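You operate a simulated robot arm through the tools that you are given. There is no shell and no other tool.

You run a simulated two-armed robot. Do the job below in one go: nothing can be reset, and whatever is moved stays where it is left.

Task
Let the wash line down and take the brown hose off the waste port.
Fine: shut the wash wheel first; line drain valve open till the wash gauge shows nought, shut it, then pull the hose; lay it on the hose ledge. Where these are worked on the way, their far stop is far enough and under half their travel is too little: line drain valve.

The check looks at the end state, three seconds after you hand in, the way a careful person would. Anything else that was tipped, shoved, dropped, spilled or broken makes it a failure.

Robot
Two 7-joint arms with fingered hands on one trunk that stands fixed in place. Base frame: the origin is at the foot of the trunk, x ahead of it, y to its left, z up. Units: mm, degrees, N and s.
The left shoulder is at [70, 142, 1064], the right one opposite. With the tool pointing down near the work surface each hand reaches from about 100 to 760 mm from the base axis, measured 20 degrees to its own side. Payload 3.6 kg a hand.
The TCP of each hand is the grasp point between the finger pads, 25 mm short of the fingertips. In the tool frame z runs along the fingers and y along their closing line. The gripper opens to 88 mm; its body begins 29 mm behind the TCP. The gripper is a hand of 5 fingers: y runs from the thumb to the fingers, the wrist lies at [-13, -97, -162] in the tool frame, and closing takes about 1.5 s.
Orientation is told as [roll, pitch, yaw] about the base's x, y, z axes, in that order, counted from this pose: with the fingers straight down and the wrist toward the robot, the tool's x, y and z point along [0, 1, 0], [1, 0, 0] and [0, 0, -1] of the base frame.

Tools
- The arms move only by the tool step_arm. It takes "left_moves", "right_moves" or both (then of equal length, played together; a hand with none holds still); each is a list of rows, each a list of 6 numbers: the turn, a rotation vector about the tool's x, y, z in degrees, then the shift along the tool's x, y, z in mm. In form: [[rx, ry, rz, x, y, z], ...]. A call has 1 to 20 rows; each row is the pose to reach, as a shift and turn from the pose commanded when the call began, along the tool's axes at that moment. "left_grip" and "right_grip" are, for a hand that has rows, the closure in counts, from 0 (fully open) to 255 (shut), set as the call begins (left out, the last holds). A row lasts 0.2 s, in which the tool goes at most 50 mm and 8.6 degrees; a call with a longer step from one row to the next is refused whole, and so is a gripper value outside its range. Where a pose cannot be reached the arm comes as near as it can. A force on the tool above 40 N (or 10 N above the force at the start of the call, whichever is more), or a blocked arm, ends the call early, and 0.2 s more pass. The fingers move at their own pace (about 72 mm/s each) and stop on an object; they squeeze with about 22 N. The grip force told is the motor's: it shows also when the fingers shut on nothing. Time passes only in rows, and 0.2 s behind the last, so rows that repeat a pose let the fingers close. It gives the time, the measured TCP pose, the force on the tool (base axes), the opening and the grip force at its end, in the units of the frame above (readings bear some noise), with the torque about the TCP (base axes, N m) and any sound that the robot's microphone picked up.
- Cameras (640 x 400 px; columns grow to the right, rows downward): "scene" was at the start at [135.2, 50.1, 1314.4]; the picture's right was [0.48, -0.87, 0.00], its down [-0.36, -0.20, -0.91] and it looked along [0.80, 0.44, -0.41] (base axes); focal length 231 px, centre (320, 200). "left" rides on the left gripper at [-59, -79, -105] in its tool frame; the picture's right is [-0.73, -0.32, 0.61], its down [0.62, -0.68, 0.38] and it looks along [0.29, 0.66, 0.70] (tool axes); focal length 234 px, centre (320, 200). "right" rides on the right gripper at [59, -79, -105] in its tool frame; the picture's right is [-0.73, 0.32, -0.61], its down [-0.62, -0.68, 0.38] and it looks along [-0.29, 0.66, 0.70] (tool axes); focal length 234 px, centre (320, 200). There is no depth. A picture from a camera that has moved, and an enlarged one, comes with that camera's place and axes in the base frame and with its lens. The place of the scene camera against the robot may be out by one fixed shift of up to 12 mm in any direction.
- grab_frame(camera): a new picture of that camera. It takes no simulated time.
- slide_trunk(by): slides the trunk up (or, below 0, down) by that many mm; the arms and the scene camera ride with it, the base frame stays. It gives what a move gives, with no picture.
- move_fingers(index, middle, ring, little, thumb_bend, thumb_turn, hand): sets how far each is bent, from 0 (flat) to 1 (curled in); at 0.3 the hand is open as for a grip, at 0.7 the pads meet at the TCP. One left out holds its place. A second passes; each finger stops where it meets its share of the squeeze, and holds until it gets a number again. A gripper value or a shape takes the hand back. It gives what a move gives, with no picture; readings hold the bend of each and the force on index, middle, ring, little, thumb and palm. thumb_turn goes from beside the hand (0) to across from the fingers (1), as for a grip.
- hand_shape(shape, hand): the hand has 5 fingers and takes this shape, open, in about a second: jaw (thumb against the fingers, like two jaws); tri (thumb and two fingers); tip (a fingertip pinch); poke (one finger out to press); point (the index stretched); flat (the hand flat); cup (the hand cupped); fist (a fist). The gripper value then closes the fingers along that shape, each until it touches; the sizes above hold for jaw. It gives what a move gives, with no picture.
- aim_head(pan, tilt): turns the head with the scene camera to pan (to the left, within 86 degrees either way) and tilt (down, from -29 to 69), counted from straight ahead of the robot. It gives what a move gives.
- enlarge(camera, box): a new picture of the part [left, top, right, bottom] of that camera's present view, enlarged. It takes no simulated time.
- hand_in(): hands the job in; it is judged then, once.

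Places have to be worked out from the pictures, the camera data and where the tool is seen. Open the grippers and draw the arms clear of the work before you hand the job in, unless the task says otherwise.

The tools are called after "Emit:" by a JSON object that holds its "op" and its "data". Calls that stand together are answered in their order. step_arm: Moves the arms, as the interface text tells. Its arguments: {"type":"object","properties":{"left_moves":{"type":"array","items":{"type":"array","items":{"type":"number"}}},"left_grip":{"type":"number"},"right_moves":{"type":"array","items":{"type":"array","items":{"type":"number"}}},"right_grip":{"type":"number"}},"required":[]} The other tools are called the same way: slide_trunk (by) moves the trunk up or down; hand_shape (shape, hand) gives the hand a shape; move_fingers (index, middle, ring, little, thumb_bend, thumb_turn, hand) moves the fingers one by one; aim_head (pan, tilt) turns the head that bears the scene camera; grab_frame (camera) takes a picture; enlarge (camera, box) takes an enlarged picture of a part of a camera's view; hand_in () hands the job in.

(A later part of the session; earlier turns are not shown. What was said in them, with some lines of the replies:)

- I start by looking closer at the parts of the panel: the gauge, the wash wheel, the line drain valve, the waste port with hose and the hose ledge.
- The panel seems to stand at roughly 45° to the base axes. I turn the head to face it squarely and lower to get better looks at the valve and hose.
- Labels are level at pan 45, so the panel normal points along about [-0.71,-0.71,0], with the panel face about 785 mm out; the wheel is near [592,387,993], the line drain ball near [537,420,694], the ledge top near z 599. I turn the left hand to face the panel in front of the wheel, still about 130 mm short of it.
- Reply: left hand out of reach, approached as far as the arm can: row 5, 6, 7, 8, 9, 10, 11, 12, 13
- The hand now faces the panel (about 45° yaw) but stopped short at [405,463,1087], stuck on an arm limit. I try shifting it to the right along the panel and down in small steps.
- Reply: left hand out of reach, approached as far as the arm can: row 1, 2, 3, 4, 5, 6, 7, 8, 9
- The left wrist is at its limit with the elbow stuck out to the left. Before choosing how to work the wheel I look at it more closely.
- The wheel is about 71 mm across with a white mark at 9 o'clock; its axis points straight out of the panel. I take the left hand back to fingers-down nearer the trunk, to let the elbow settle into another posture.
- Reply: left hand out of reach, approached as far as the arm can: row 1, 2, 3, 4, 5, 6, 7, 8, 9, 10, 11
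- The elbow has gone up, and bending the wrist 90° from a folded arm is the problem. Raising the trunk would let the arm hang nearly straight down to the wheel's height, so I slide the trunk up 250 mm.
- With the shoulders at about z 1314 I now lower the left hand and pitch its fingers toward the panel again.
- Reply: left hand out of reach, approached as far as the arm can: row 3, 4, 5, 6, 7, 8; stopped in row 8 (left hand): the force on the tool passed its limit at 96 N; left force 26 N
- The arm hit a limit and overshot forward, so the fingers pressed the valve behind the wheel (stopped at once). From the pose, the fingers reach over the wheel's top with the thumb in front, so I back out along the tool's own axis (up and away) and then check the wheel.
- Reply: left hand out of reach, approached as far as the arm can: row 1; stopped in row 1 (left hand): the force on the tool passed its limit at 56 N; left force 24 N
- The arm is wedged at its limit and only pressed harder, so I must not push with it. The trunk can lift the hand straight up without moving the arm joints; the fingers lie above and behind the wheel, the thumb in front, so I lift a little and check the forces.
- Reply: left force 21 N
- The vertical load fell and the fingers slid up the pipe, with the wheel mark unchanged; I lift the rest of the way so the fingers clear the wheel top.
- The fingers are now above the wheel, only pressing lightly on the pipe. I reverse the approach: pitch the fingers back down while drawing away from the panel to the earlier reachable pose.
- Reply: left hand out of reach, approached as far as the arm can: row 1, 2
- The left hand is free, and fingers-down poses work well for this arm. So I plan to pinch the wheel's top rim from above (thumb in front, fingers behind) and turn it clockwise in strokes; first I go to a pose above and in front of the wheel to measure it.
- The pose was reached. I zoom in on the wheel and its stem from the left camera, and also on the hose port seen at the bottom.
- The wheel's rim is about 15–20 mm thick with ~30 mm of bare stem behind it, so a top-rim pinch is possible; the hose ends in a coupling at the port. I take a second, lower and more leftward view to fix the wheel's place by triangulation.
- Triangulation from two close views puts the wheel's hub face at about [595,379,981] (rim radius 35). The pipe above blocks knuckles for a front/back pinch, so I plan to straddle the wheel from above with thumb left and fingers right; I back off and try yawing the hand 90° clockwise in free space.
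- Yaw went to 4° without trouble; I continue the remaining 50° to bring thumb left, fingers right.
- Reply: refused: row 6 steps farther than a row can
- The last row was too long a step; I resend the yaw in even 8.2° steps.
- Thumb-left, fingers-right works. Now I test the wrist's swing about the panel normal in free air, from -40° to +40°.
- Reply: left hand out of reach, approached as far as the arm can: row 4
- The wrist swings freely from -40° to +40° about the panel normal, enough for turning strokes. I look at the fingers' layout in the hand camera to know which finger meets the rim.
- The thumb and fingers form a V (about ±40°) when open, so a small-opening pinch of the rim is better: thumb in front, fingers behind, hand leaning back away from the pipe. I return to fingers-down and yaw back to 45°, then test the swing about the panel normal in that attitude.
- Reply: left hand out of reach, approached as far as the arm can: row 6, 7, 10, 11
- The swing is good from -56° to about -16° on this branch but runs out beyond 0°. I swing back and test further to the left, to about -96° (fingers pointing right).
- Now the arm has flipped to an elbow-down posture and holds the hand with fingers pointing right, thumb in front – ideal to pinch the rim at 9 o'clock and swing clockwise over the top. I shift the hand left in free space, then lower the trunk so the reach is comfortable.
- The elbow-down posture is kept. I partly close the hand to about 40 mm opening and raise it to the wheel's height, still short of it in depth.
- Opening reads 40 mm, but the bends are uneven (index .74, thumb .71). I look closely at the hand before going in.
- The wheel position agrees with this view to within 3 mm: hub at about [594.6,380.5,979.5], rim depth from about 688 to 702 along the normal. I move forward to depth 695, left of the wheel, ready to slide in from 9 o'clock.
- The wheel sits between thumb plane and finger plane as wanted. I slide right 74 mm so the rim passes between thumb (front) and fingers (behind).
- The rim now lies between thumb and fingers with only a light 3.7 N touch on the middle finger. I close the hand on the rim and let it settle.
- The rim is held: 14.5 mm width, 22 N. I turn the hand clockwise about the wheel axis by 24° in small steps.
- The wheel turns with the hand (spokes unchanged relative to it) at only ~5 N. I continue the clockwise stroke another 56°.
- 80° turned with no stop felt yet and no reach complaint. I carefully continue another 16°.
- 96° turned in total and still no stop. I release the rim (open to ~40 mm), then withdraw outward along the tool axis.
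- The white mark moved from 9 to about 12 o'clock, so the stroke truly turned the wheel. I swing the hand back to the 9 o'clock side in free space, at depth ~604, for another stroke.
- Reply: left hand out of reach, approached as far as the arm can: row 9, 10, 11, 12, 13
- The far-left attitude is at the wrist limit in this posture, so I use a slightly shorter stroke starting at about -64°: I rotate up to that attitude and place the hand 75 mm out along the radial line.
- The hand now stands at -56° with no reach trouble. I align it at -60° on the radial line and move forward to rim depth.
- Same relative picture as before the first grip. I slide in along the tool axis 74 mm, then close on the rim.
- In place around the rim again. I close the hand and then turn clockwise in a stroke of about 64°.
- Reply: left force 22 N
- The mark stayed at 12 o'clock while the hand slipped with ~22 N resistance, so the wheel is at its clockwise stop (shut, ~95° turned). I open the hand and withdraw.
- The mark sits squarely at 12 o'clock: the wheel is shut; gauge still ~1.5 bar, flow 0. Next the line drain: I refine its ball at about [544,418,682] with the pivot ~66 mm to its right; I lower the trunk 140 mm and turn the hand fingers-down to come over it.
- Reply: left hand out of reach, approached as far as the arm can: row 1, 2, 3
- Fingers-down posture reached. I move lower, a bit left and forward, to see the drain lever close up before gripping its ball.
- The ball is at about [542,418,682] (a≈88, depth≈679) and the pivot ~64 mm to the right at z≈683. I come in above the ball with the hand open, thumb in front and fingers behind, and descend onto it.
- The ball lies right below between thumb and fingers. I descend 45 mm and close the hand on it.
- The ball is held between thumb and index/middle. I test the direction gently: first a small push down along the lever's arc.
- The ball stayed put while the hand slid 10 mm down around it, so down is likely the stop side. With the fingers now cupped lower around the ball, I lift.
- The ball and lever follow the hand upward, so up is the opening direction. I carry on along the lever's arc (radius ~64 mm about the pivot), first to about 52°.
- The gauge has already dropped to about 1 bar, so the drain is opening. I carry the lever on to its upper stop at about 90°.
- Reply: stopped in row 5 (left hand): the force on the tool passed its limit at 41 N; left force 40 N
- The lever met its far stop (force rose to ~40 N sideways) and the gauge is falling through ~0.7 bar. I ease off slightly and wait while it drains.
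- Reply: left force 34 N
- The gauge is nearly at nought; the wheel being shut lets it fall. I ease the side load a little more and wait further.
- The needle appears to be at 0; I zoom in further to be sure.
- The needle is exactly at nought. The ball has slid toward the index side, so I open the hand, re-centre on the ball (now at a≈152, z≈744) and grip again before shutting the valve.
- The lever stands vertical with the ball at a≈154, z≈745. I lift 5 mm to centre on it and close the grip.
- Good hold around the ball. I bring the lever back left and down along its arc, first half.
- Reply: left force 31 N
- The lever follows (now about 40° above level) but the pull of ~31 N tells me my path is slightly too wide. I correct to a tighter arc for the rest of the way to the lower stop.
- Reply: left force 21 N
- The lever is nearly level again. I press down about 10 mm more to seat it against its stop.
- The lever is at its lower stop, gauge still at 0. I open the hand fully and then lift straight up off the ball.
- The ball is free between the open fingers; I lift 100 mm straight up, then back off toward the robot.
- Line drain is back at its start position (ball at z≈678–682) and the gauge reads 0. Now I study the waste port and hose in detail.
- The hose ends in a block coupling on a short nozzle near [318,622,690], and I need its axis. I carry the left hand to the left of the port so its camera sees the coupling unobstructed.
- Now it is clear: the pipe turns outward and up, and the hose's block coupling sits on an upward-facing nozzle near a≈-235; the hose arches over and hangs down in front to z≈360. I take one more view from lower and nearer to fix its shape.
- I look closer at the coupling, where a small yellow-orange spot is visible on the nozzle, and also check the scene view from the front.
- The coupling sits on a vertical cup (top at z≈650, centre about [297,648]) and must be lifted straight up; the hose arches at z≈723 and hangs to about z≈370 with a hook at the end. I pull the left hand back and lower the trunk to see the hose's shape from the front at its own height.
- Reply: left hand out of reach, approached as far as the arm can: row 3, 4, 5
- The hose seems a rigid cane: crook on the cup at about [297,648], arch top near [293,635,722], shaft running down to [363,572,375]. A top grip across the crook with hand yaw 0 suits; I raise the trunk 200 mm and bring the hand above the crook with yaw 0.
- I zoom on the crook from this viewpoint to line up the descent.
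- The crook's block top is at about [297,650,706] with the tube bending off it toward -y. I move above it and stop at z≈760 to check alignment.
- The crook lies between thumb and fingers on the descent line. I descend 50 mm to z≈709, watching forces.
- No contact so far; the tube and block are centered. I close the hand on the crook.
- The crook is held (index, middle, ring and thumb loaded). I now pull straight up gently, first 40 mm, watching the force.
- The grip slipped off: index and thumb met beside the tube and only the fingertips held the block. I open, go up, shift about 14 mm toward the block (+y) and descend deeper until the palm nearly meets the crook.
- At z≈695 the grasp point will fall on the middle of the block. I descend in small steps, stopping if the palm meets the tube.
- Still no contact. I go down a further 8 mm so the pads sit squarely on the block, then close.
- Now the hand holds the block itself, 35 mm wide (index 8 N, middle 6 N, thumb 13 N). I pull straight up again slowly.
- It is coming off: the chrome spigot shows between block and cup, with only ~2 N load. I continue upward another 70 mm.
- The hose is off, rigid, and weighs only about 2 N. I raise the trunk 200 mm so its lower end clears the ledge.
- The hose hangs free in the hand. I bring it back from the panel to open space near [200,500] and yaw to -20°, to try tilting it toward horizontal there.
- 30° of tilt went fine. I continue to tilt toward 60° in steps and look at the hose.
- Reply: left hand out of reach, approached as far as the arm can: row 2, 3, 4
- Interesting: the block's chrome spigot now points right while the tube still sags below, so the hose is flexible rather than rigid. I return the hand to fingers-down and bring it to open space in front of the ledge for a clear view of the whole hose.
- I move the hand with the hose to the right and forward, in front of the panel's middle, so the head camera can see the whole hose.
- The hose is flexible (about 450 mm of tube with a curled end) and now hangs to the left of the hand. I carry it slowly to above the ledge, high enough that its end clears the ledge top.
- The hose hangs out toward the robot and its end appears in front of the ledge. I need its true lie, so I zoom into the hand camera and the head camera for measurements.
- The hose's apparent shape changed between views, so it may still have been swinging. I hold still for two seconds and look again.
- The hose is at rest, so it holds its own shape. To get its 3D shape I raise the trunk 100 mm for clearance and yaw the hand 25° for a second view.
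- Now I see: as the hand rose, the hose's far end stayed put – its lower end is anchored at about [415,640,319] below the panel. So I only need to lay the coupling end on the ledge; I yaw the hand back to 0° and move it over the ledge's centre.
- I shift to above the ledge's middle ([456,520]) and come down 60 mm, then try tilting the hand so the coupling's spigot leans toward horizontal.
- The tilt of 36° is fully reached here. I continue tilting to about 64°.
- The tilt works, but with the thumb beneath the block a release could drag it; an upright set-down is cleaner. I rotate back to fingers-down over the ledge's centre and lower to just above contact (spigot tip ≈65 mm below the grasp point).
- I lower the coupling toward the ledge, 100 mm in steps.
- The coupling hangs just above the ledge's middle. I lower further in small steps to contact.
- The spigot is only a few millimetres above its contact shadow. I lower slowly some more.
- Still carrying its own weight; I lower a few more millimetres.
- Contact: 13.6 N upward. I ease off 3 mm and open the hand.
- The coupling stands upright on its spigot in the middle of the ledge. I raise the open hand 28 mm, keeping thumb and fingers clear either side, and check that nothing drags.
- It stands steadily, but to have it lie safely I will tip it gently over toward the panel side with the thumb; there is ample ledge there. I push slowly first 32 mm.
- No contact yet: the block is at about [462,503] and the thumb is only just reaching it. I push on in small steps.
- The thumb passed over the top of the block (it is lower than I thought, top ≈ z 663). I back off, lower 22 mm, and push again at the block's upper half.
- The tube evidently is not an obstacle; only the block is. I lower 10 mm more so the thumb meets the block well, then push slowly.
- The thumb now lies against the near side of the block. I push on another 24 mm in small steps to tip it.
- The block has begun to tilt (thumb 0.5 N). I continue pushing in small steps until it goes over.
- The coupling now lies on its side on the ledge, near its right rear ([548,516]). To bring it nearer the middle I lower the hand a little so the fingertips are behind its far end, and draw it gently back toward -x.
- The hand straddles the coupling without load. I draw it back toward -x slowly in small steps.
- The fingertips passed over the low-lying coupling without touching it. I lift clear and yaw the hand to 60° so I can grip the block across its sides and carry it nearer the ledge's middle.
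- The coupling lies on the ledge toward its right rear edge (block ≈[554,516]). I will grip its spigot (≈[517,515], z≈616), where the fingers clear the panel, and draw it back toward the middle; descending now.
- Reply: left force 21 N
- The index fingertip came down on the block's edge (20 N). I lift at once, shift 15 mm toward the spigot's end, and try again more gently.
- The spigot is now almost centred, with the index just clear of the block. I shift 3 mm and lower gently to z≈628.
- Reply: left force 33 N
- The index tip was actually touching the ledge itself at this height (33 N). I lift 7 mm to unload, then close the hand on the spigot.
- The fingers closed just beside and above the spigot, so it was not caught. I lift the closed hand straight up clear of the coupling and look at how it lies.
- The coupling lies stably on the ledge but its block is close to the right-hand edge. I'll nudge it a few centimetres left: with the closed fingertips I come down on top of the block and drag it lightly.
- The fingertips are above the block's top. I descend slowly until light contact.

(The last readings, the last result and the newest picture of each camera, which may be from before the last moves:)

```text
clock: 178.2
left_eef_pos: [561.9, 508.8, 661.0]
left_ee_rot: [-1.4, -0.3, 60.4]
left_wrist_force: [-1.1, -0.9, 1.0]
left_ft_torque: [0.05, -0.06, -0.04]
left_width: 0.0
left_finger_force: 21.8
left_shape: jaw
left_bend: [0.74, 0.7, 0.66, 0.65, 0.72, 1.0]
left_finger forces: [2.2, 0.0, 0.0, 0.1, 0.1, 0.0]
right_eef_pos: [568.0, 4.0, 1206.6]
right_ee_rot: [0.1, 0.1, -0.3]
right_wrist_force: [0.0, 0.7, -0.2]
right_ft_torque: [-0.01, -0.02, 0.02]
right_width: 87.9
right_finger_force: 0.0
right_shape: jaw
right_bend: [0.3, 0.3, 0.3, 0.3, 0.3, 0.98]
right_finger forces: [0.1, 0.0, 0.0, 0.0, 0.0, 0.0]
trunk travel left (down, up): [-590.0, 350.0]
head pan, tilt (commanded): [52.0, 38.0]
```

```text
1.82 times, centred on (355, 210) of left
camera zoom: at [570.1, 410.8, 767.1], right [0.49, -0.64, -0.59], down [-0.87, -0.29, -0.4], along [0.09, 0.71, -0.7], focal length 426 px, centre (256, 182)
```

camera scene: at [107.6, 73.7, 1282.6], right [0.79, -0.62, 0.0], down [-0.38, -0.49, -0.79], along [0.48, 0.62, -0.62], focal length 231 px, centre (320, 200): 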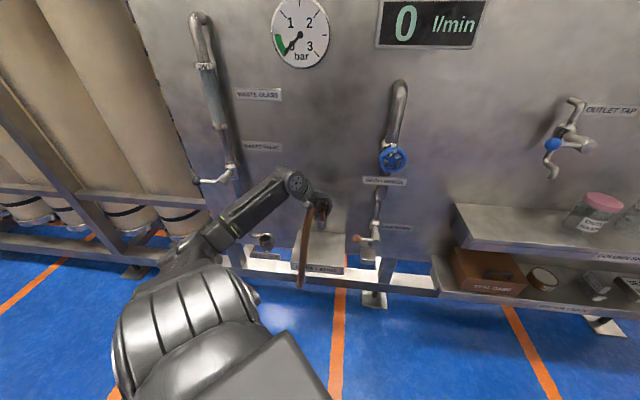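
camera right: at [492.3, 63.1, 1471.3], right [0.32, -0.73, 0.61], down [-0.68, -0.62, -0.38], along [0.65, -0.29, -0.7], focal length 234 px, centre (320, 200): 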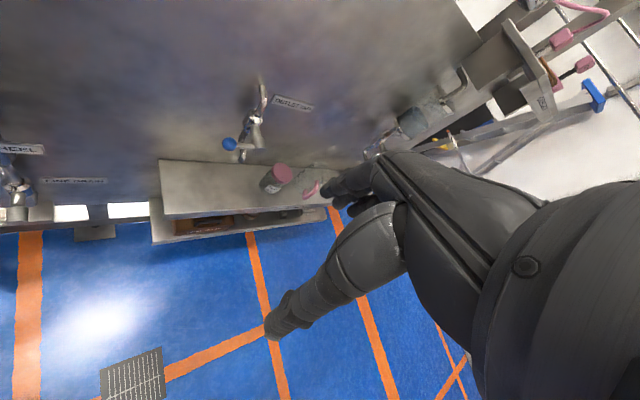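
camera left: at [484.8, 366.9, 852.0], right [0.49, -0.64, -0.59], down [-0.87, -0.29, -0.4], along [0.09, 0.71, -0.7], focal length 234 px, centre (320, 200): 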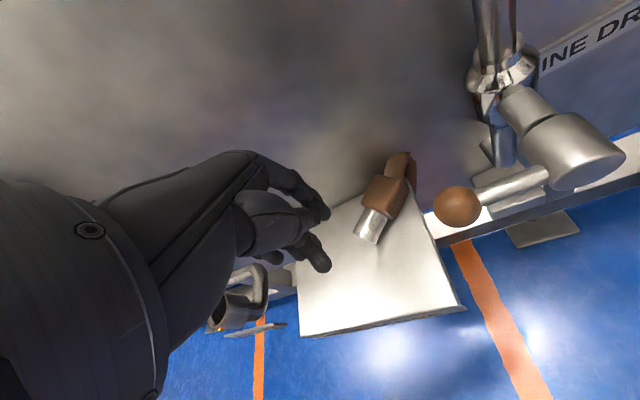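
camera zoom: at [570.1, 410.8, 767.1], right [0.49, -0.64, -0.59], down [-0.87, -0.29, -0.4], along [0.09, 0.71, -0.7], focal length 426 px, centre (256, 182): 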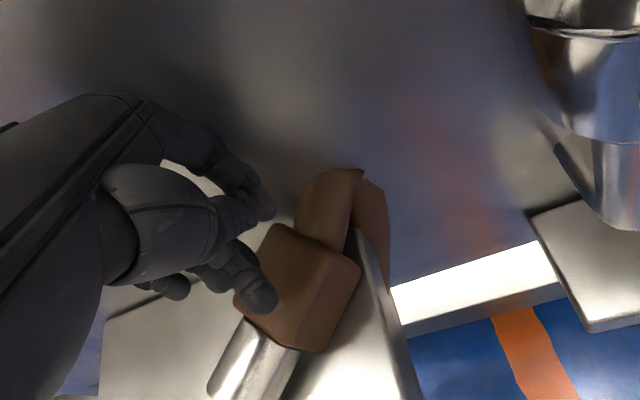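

Light contact (index 2 N) on the block's top. I press 2 mm more and drag left by 20 mm, then check.

Emit:
{"op": "step_arm", "data": {"left_moves": [[0, 0, 0, 0, 0, 2], [0, 0, 0, 5, 0, 2], [0, 0, 0, 10, 0, 2], [0, 0, 0, 15, 0, 2], [0, 0, 0, 20, 0, 2]]}}

Emit:
{"op": "enlarge", "data": {"camera": "left", "box": [230, 100, 480, 320]}}

Emit:
{"op": "enlarge", "data": {"camera": "scene", "box": [280, 190, 370, 280]}}

```text
clock: 179.4
left_eef_pos: [542.4, 518.8, 659.7]
left_ee_rot: [-1.4, -0.3, 60.3]
left_wrist_force: [-0.1, 0.0, -0.4]
left_ft_torque: [0.02, 0.02, -0.01]
left_width: 0.2
left_finger_force: 22.4
left_shape: jaw
left_bend: [0.74, 0.7, 0.66, 0.65, 0.72, 1.0]
left_finger forces: [0.0, 0.0, 0.0, 0.1, 0.1, 0.2]
right_eef_pos: [568.0, 3.2, 1206.6]
right_ee_rot: [0.0, 0.1, -0.2]
right_wrist_force: [0.0, 0.0, -0.7]
right_ft_torque: [-0.01, 0.05, -0.01]
right_width: 87.7
right_finger_force: 0.1
right_shape: jaw
right_bend: [0.3, 0.3, 0.3, 0.3, 0.3, 0.98]
right_finger forces: [0.0, 0.1, 0.0, 0.1, 0.1, 0.1]
trunk travel left (down, up): [-590.0, 350.0]
head pan, tilt (commanded): [52.0, 38.0]
```

```text
1.82 times, centred on (355, 210) of left
camera zoom: at [552.8, 421.1, 764.6], right [0.48, -0.65, -0.59], down [-0.87, -0.29, -0.4], along [0.09, 0.71, -0.7], focal length 426 px, centre (256, 182)
```

zoom: 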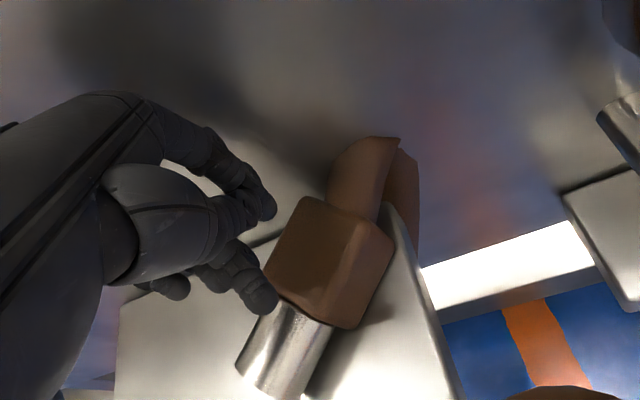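

```text
4.44 times, centred on (325, 235) of scene
camera zoom: at [107.5, 73.4, 1282.6], right [0.79, -0.62, 0.0], down [-0.38, -0.49, -0.79], along [0.49, 0.62, -0.62], focal length 1026 px, centre (298, 44)
```

zoom: 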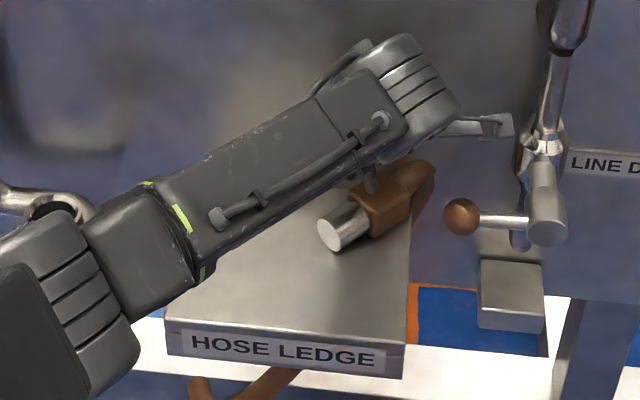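

The fingertip slid over without moving the block; it lies fully on the ledge and is stable, so I leave it rather than risk more. I lift the hand straight up, draw it well back from the work, then open it.

Emit:
{"op": "step_arm", "data": {"left_moves": [[0, 0, 0, 0, 0, -20], [0, 0, 0, 0, 0, -50], [0, 0, 0, 0, 0, -85], [0, 0, 0, 0, -25, -110], [0, 0, 0, 0, -65, -120], [0, 0, 0, 0, -110, -130], [0, 0, 0, 0, -155, -140], [0, 0, 0, 0, -200, -150], [0, 0, 0, 0, -240, -160]]}}

Emit:
{"op": "step_arm", "data": {"left_moves": [[0, 0, 0, 0, 0, 0], [0, 0, 0, 0, 0, 0], [0, 0, 0, 0, 0, 0], [0, 0, 0, 0, 0, 0], [0, 0, 0, 0, 0, 0]], "left_grip": 0}}

Emit:
{"op": "grab_frame", "data": {"camera": "scene"}}

Emit:
{"op": "grab_frame", "data": {"camera": "left"}}

```text
clock: 181.4
left_eef_pos: [429.1, 308.4, 813.9]
left_ee_rot: [-1.4, -0.2, 60.4]
left_wrist_force: [-0.1, 0.1, -0.1]
left_ft_torque: [0.02, 0.02, 0.01]
left_width: 0.0
left_finger_force: 22.1
left_shape: jaw
left_bend: [0.74, 0.7, 0.66, 0.65, 0.72, 1.0]
left_finger forces: [0.0, 0.1, 0.0, 0.0, 0.1, 0.1]
left hand out of reach, approached as far as the arm can: row 9
right_eef_pos: [568.3, 1.5, 1206.4]
right_ee_rot: [0.1, 0.2, -0.3]
right_wrist_force: [-0.4, -0.8, -0.2]
right_ft_torque: [0.02, 0.0, -0.05]
right_width: 87.6
right_finger_force: 0.0
right_shape: jaw
right_bend: [0.3, 0.3, 0.3, 0.3, 0.3, 0.98]
right_finger forces: [0.1, 0.0, 0.0, 0.0, 0.0, 0.1]
trunk travel left (down, up): [-590.0, 350.0]
head pan, tilt (commanded): [52.0, 38.0]
```

```text
clock: 182.6
left_eef_pos: [431.7, 308.8, 813.8]
left_ee_rot: [-1.3, -0.2, 60.3]
left_wrist_force: [-0.9, 0.1, -0.1]
left_ft_torque: [-0.01, 0.02, -0.03]
left_width: 87.7
left_finger_force: 0.1
left_shape: jaw
left_bend: [0.3, 0.3, 0.3, 0.3, 0.3, 0.98]
left_finger forces: [0.1, 0.0, 0.0, 0.1, 0.0, 0.0]
right_eef_pos: [569.1, 4.6, 1205.5]
right_ee_rot: [0.0, 0.0, -0.2]
right_wrist_force: [0.1, 0.0, -0.2]
right_ft_torque: [-0.01, 0.03, 0.01]
right_width: 88.0
right_finger_force: 0.1
right_shape: jaw
right_bend: [0.3, 0.3, 0.3, 0.3, 0.3, 0.98]
right_finger forces: [0.0, 0.0, 0.0, 0.0, 0.0, 0.0]
trunk travel left (down, up): [-590.0, 350.0]
head pan, tilt (commanded): [52.0, 38.0]
```

```text
taken
camera scene: at [107.7, 73.4, 1282.6], right [0.79, -0.62, 0.0], down [-0.38, -0.49, -0.79], along [0.49, 0.62, -0.62], focal length 231 px, centre (320, 200)
```

scene: 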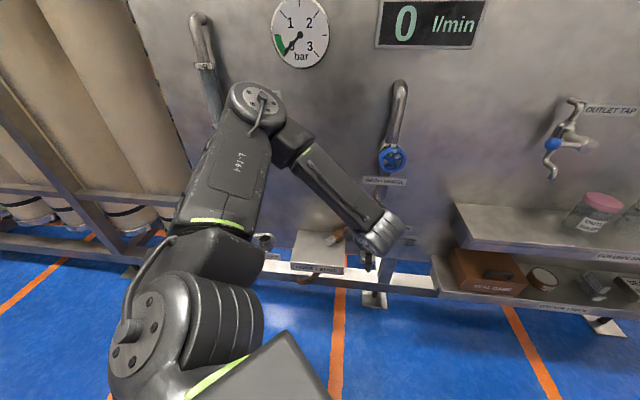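

```text
taken
camera left: at [440.4, 211.6, 919.6], right [0.48, -0.65, -0.59], down [-0.87, -0.29, -0.4], along [0.09, 0.71, -0.7], focal length 234 px, centre (320, 200)
```

left: 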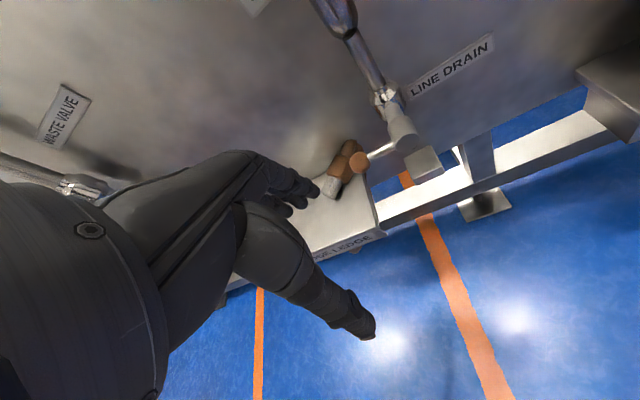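

The hand is clear. I zoom in to verify the coupling on the ledge, the drain lever, the wheel and the gauge.

Emit:
{"op": "enlarge", "data": {"camera": "left", "box": [290, 100, 450, 260]}}

Emit:
{"op": "enlarge", "data": {"camera": "scene", "box": [270, 210, 420, 310]}}

Emit:
{"op": "enlarge", "data": {"camera": "scene", "box": [250, 0, 450, 190]}}

```text
2.50 times, centred on (370, 180) of left
camera zoom: at [440.4, 211.6, 919.6], right [0.48, -0.65, -0.59], down [-0.87, -0.29, -0.4], along [0.09, 0.71, -0.7], focal length 585 px, centre (195, 250)
```

zoom: 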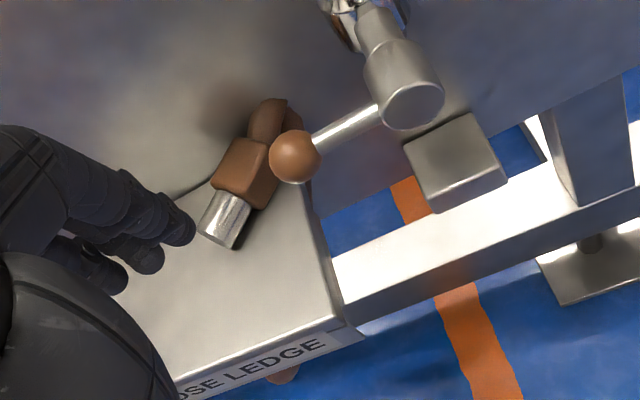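

```text
4.00 times, centred on (345, 260) of scene
camera zoom: at [107.7, 73.4, 1282.6], right [0.79, -0.62, 0.0], down [-0.38, -0.49, -0.79], along [0.49, 0.62, -0.62], focal length 924 px, centre (220, -40)
```

zoom: 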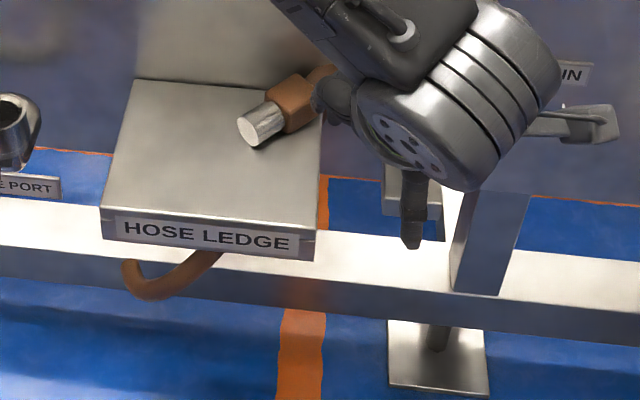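

```text
2.11 times, centred on (350, 95) of scene
camera zoom: at [107.7, 73.4, 1282.6], right [0.79, -0.62, 0.0], down [-0.38, -0.49, -0.79], along [0.49, 0.62, -0.62], focal length 486 px, centre (257, 421)
```

zoom: 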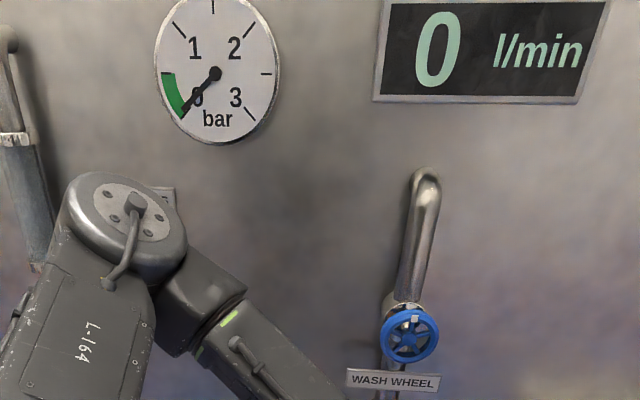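

Gauge at 0, wheel mark at 12 o'clock, drain lever back at its shut position (ball ≈[541,419,683]), coupling lying on the ledge. I withdraw the left arm up to its starting area, well clear of the work.

Emit:
{"op": "step_arm", "data": {"left_moves": [[0, 0, 0, 0, 0, -40], [0, 0, 6, 10, 0, -80], [0, 0, 12, 25, 8, -118], [0, 0, 18, 45, 18, -154], [0, 0, 24, 65, 30, -190], [0, 0, 30, 85, 42, -222], [0, 0, 36, 105, 54, -254], [0, 0, 42, 125, 66, -284], [0, 0, 48, 142, 76, -312], [0, 0, 54, 155, 83, -335], [0, 0, 60, 162, 87, -346], [0, 0, 60, 162, 87, -346]]}}

Emit:
{"op": "grab_frame", "data": {"camera": "scene"}}

Emit:
{"op": "grab_frame", "data": {"camera": "left"}}

```text
clock: 185.2
left_eef_pos: [463.0, 451.9, 1136.4]
left_ee_rot: [-0.4, -1.4, 0.2]
left_wrist_force: [-0.3, -0.1, 0.2]
left_ft_torque: [0.0, 0.02, -0.02]
left_width: 87.9
left_finger_force: 0.0
left_shape: jaw
left_bend: [0.3, 0.3, 0.3, 0.3, 0.3, 0.98]
left_finger forces: [0.0, 0.0, 0.0, 0.0, 0.1, 0.0]
left hand out of reach, approached as far as the arm can: row 1, 2, 3, 4, 5, 6, 7, 8, 9, 10, 11, 12
right_eef_pos: [567.9, 4.0, 1205.4]
right_ee_rot: [0.0, 0.1, -0.2]
right_wrist_force: [-0.5, -0.4, -0.1]
right_ft_torque: [0.02, -0.04, 0.01]
right_width: 88.0
right_finger_force: 0.0
right_shape: jaw
right_bend: [0.3, 0.3, 0.3, 0.3, 0.3, 0.98]
right_finger forces: [0.1, 0.1, 0.0, 0.0, 0.1, 0.0]
trunk travel left (down, up): [-590.0, 350.0]
head pan, tilt (commanded): [52.0, 38.0]
```

```text
taken
camera scene: at [107.7, 73.5, 1282.6], right [0.79, -0.62, 0.0], down [-0.38, -0.49, -0.79], along [0.48, 0.62, -0.62], focal length 231 px, centre (320, 200)
```

scene: 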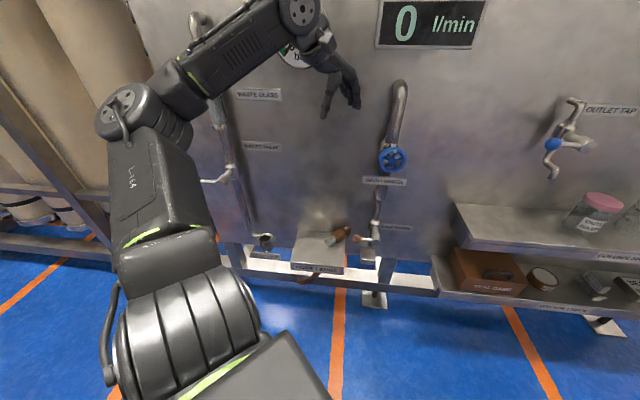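

```text
taken
camera left: at [381.6, 394.1, 1238.3], right [-0.31, -0.73, -0.61], down [-0.67, 0.62, -0.41], along [0.67, 0.29, -0.68], focal length 234 px, centre (320, 200)
```

left: 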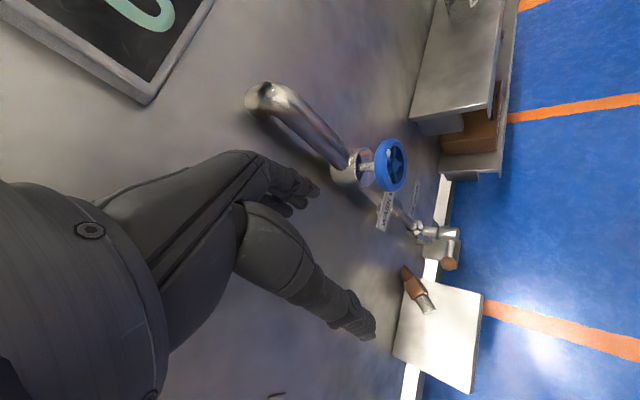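

The hand ended nearer the panel than intended; I draw it back toward the robot in small steps and check the coupling from this high view.

Emit:
{"op": "step_arm", "data": {"left_moves": [[0, 0, 0, 0, -25, 0], [0, 0, 0, 0, -50, 0], [0, 0, 0, 5, -75, 0], [0, 0, 0, 10, -100, 0], [0, 0, 0, 10, -120, 0], [0, 0, 0, 10, -120, 0]]}}

Emit:
{"op": "enlarge", "data": {"camera": "left", "box": [360, 180, 520, 400]}}

Emit:
{"op": "grab_frame", "data": {"camera": "scene"}}

```text
clock: 186.6
left_eef_pos: [459.3, 448.0, 1120.1]
left_ee_rot: [-0.6, -1.5, 0.3]
left_wrist_force: [0.3, -1.0, -1.1]
left_ft_torque: [-0.02, 0.0, -0.01]
left_width: 88.0
left_finger_force: 0.1
left_shape: jaw
left_bend: [0.3, 0.3, 0.3, 0.3, 0.3, 0.98]
left_finger forces: [0.1, 0.0, 0.0, 0.0, 0.0, 0.1]
left hand out of reach, approached as far as the arm can: row 1, 2, 3, 4, 5, 6
right_eef_pos: [568.2, 3.3, 1206.0]
right_ee_rot: [-0.1, 0.1, -0.3]
right_wrist_force: [0.2, 0.2, 1.0]
right_ft_torque: [0.01, 0.0, -0.02]
right_width: 87.8
right_finger_force: 0.1
right_shape: jaw
right_bend: [0.3, 0.3, 0.3, 0.3, 0.3, 0.98]
right_finger forces: [0.0, 0.1, 0.0, 0.1, 0.0, 0.0]
trunk travel left (down, up): [-590.0, 350.0]
head pan, tilt (commanded): [52.0, 38.0]
```

```text
1.82 times, centred on (440, 290) of left
camera zoom: at [378.8, 389.6, 1223.2], right [-0.3, -0.73, -0.61], down [-0.68, 0.62, -0.4], along [0.67, 0.29, -0.68], focal length 426 px, centre (102, 36)
```

zoom: 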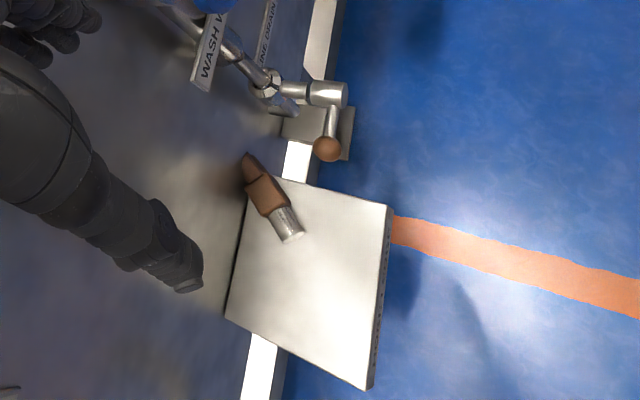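

```text
taken
camera scene: at [107.6, 73.2, 1282.6], right [0.79, -0.62, 0.0], down [-0.38, -0.49, -0.79], along [0.49, 0.62, -0.62], focal length 231 px, centre (320, 200)
```

scene: 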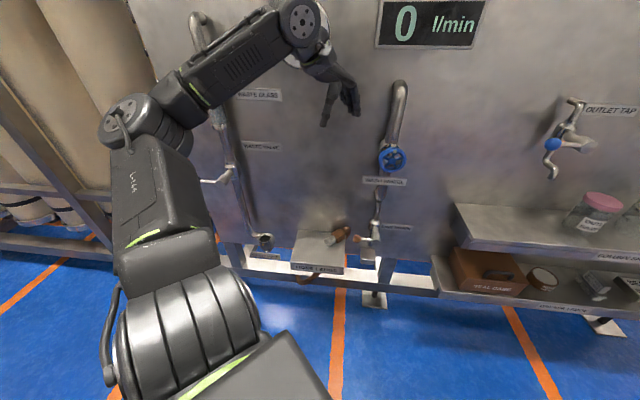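

The coupling is confirmed on the ledge. The arm is at a limit here, so I bring the hand away by the known good pose near [454,318,941], further from the panel.

Emit:
{"op": "step_arm", "data": {"left_moves": [[0, 0, -7.5, -22, -5, 28], [0, 0, -15, -44, -8, 58], [0, 0, -22.5, -66, -10, 88], [0, 0, -30, -88, -10, 118], [0, 0, -37.5, -110, -8, 148], [0, 0, -45, -130, -5, 179], [0, 0, -45, -130, -5, 179]]}}

Emit:
{"op": "grab_frame", "data": {"camera": "scene"}}

```text
clock: 188.2
left_eef_pos: [457.0, 318.9, 941.8]
left_ee_rot: [-1.3, -0.6, 45.3]
left_wrist_force: [0.0, -0.2, 0.3]
left_ft_torque: [-0.02, 0.0, 0.0]
left_width: 88.1
left_finger_force: 0.0
left_shape: jaw
left_bend: [0.3, 0.3, 0.3, 0.3, 0.3, 0.98]
left_finger forces: [0.0, 0.0, 0.1, 0.0, 0.0, 0.0]
right_eef_pos: [568.0, 4.4, 1206.4]
right_ee_rot: [-0.1, 0.0, -0.2]
right_wrist_force: [-0.3, -0.3, 0.6]
right_ft_torque: [0.06, 0.01, 0.02]
right_width: 87.6
right_finger_force: 0.0
right_shape: jaw
right_bend: [0.3, 0.3, 0.3, 0.3, 0.3, 0.98]
right_finger forces: [0.0, 0.0, 0.0, 0.0, 0.0, 0.1]
trunk travel left (down, up): [-590.0, 350.0]
head pan, tilt (commanded): [52.0, 38.0]
```

```text
taken
camera scene: at [106.8, 74.0, 1282.7], right [0.79, -0.62, 0.0], down [-0.38, -0.49, -0.79], along [0.49, 0.62, -0.62], focal length 231 px, centre (320, 200)
```

scene: 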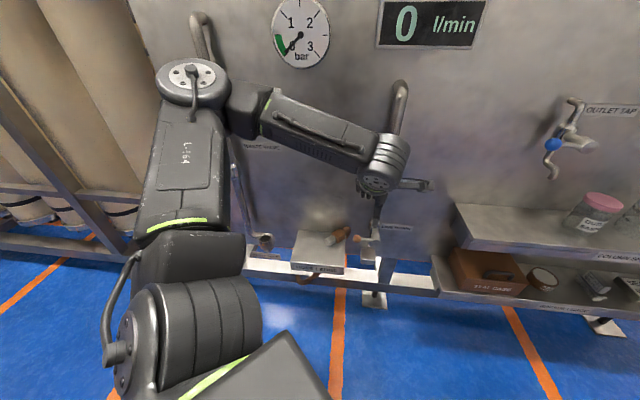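

Reached cleanly. I draw it back another 80 mm from the panel and take a last look at everything.

Emit:
{"op": "step_arm", "data": {"left_moves": [[0, 0, 0, 0, -20, 0], [0, 0, 0, 0, -40, 0], [0, 0, 0, 0, -60, 0], [0, 0, 0, 0, -80, 0], [0, 0, 0, 0, -80, 0]]}}

Emit:
{"op": "grab_frame", "data": {"camera": "scene"}}

Emit:
{"op": "enlarge", "data": {"camera": "scene", "box": [240, 200, 400, 300]}}

Emit:
{"op": "enlarge", "data": {"camera": "scene", "box": [250, 10, 350, 80]}}

Emit:
{"op": "enlarge", "data": {"camera": "left", "box": [300, 20, 480, 260]}}

```text
clock: 189.4
left_eef_pos: [401.7, 260.2, 941.5]
left_ee_rot: [-1.2, -0.6, 45.4]
left_wrist_force: [-0.2, 0.1, 0.0]
left_ft_torque: [0.03, 0.01, 0.0]
left_width: 87.7
left_finger_force: 0.1
left_shape: jaw
left_bend: [0.3, 0.3, 0.3, 0.3, 0.3, 0.98]
left_finger forces: [0.1, 0.1, 0.1, 0.1, 0.0, 0.1]
right_eef_pos: [568.0, 4.9, 1205.8]
right_ee_rot: [0.0, 0.0, -0.2]
right_wrist_force: [0.6, -0.6, 0.0]
right_ft_torque: [0.01, 0.01, -0.02]
right_width: 88.0
right_finger_force: 0.0
right_shape: jaw
right_bend: [0.3, 0.3, 0.3, 0.3, 0.3, 0.98]
right_finger forces: [0.0, 0.1, 0.1, 0.1, 0.1, 0.0]
trunk travel left (down, up): [-590.0, 350.0]
head pan, tilt (commanded): [52.0, 38.0]
```

```text
taken
camera scene: at [107.8, 73.8, 1282.6], right [0.79, -0.62, 0.0], down [-0.38, -0.49, -0.79], along [0.48, 0.62, -0.62], focal length 231 px, centre (320, 200)
```

scene: 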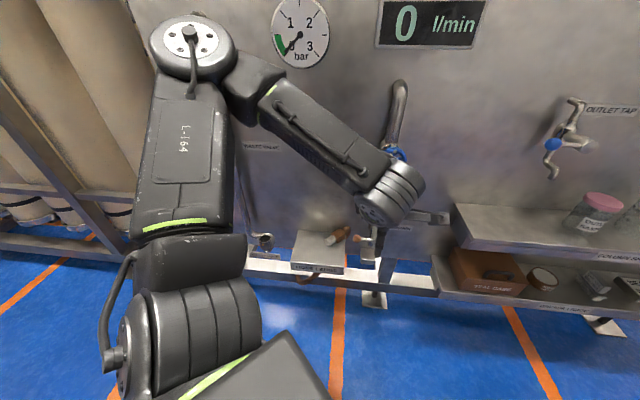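

```text
4.00 times, centred on (320, 250) of scene
camera zoom: at [107.8, 73.8, 1282.6], right [0.79, -0.62, 0.0], down [-0.38, -0.49, -0.79], along [0.48, 0.62, -0.62], focal length 924 px, centre (320, 0)
```

zoom: 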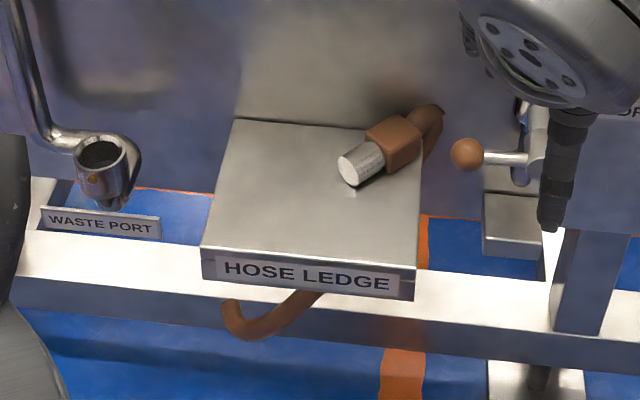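

```text
5.71 times, centred on (300, 45) of scene
camera zoom: at [107.8, 73.8, 1282.6], right [0.79, -0.62, 0.0], down [-0.38, -0.49, -0.79], along [0.48, 0.62, -0.62], focal length 1319 px, centre (434, 1086)
```

zoom: 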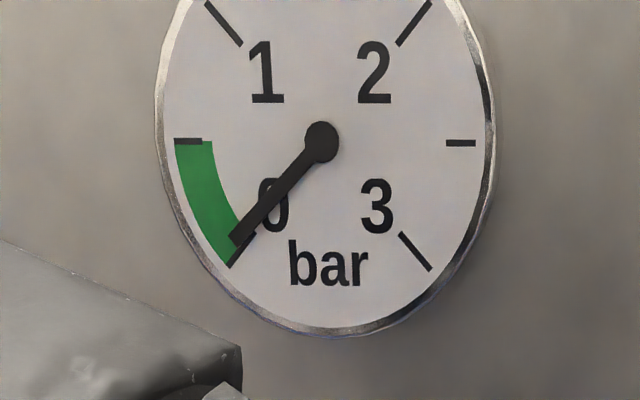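

```text
1.67 times, centred on (390, 140) of left
camera zoom: at [385.8, 164.3, 1045.7], right [0.3, -0.75, -0.59], down [-0.91, -0.05, -0.4], along [0.27, 0.67, -0.7], focal length 390 px, centre (203, 300)
```

zoom: 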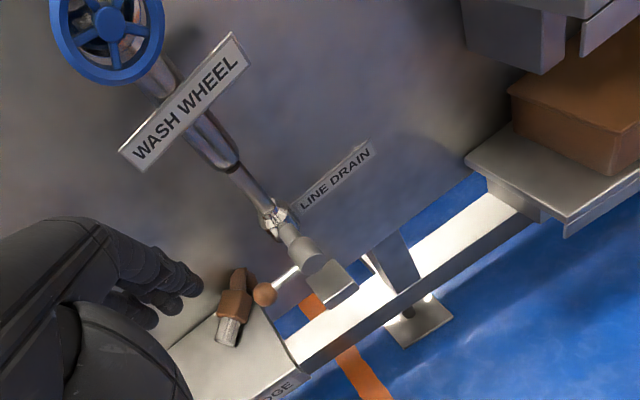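

Everything is as required: wash wheel at its shut stop, gauge at nought, line drain shut, and the hose is off the port with its coupling lying on the hose ledge. Both hands are open and the arms are clear, so I hand in.

Emit:
{"op": "hand_in", "data": {}}

```text
The job is handed in.
```

The wash line is let down, and the brown hose is off the waste port with its coupling lying on the hose ledge. I handed the job in with both hands open and the arms clear of the work.

- **Wash wheel:** I turned it clockwise about 90° until it would go no further. The white mark moved from 9 o'clock to 12 o'clock.
- **Line drain valve:** I opened it to its far stop and waited until the wash gauge read 0 bar. I then shut it back to its start position, and the gauge has stayed at 0.
- **Hose:** I lifted the coupling straight up off the port and set it down on the ledge.

**Things to know**
- **Coupling near the edge:** It is steady, but it lies near the right rear of the ledge, with the block's centre about 20 mm in from the right edge. I tried twice to move it towards the middle without success and left it rather than risk knocking it off.
- **Hose still attached at its far end:** It is fixed below the panel, so only the coupling end is on the ledge. The rest of the hose trails over the right side.
- **Knock on the wash pipe:** Early on the left hand overshot and hit the wash pipe behind the wheel at about 96 N. I saw no damage or movement from it.
- **Presses on the ledge:** While I was trying to re-grip the coupling, the index fingertip pressed on the ledge at up to about 33 N.
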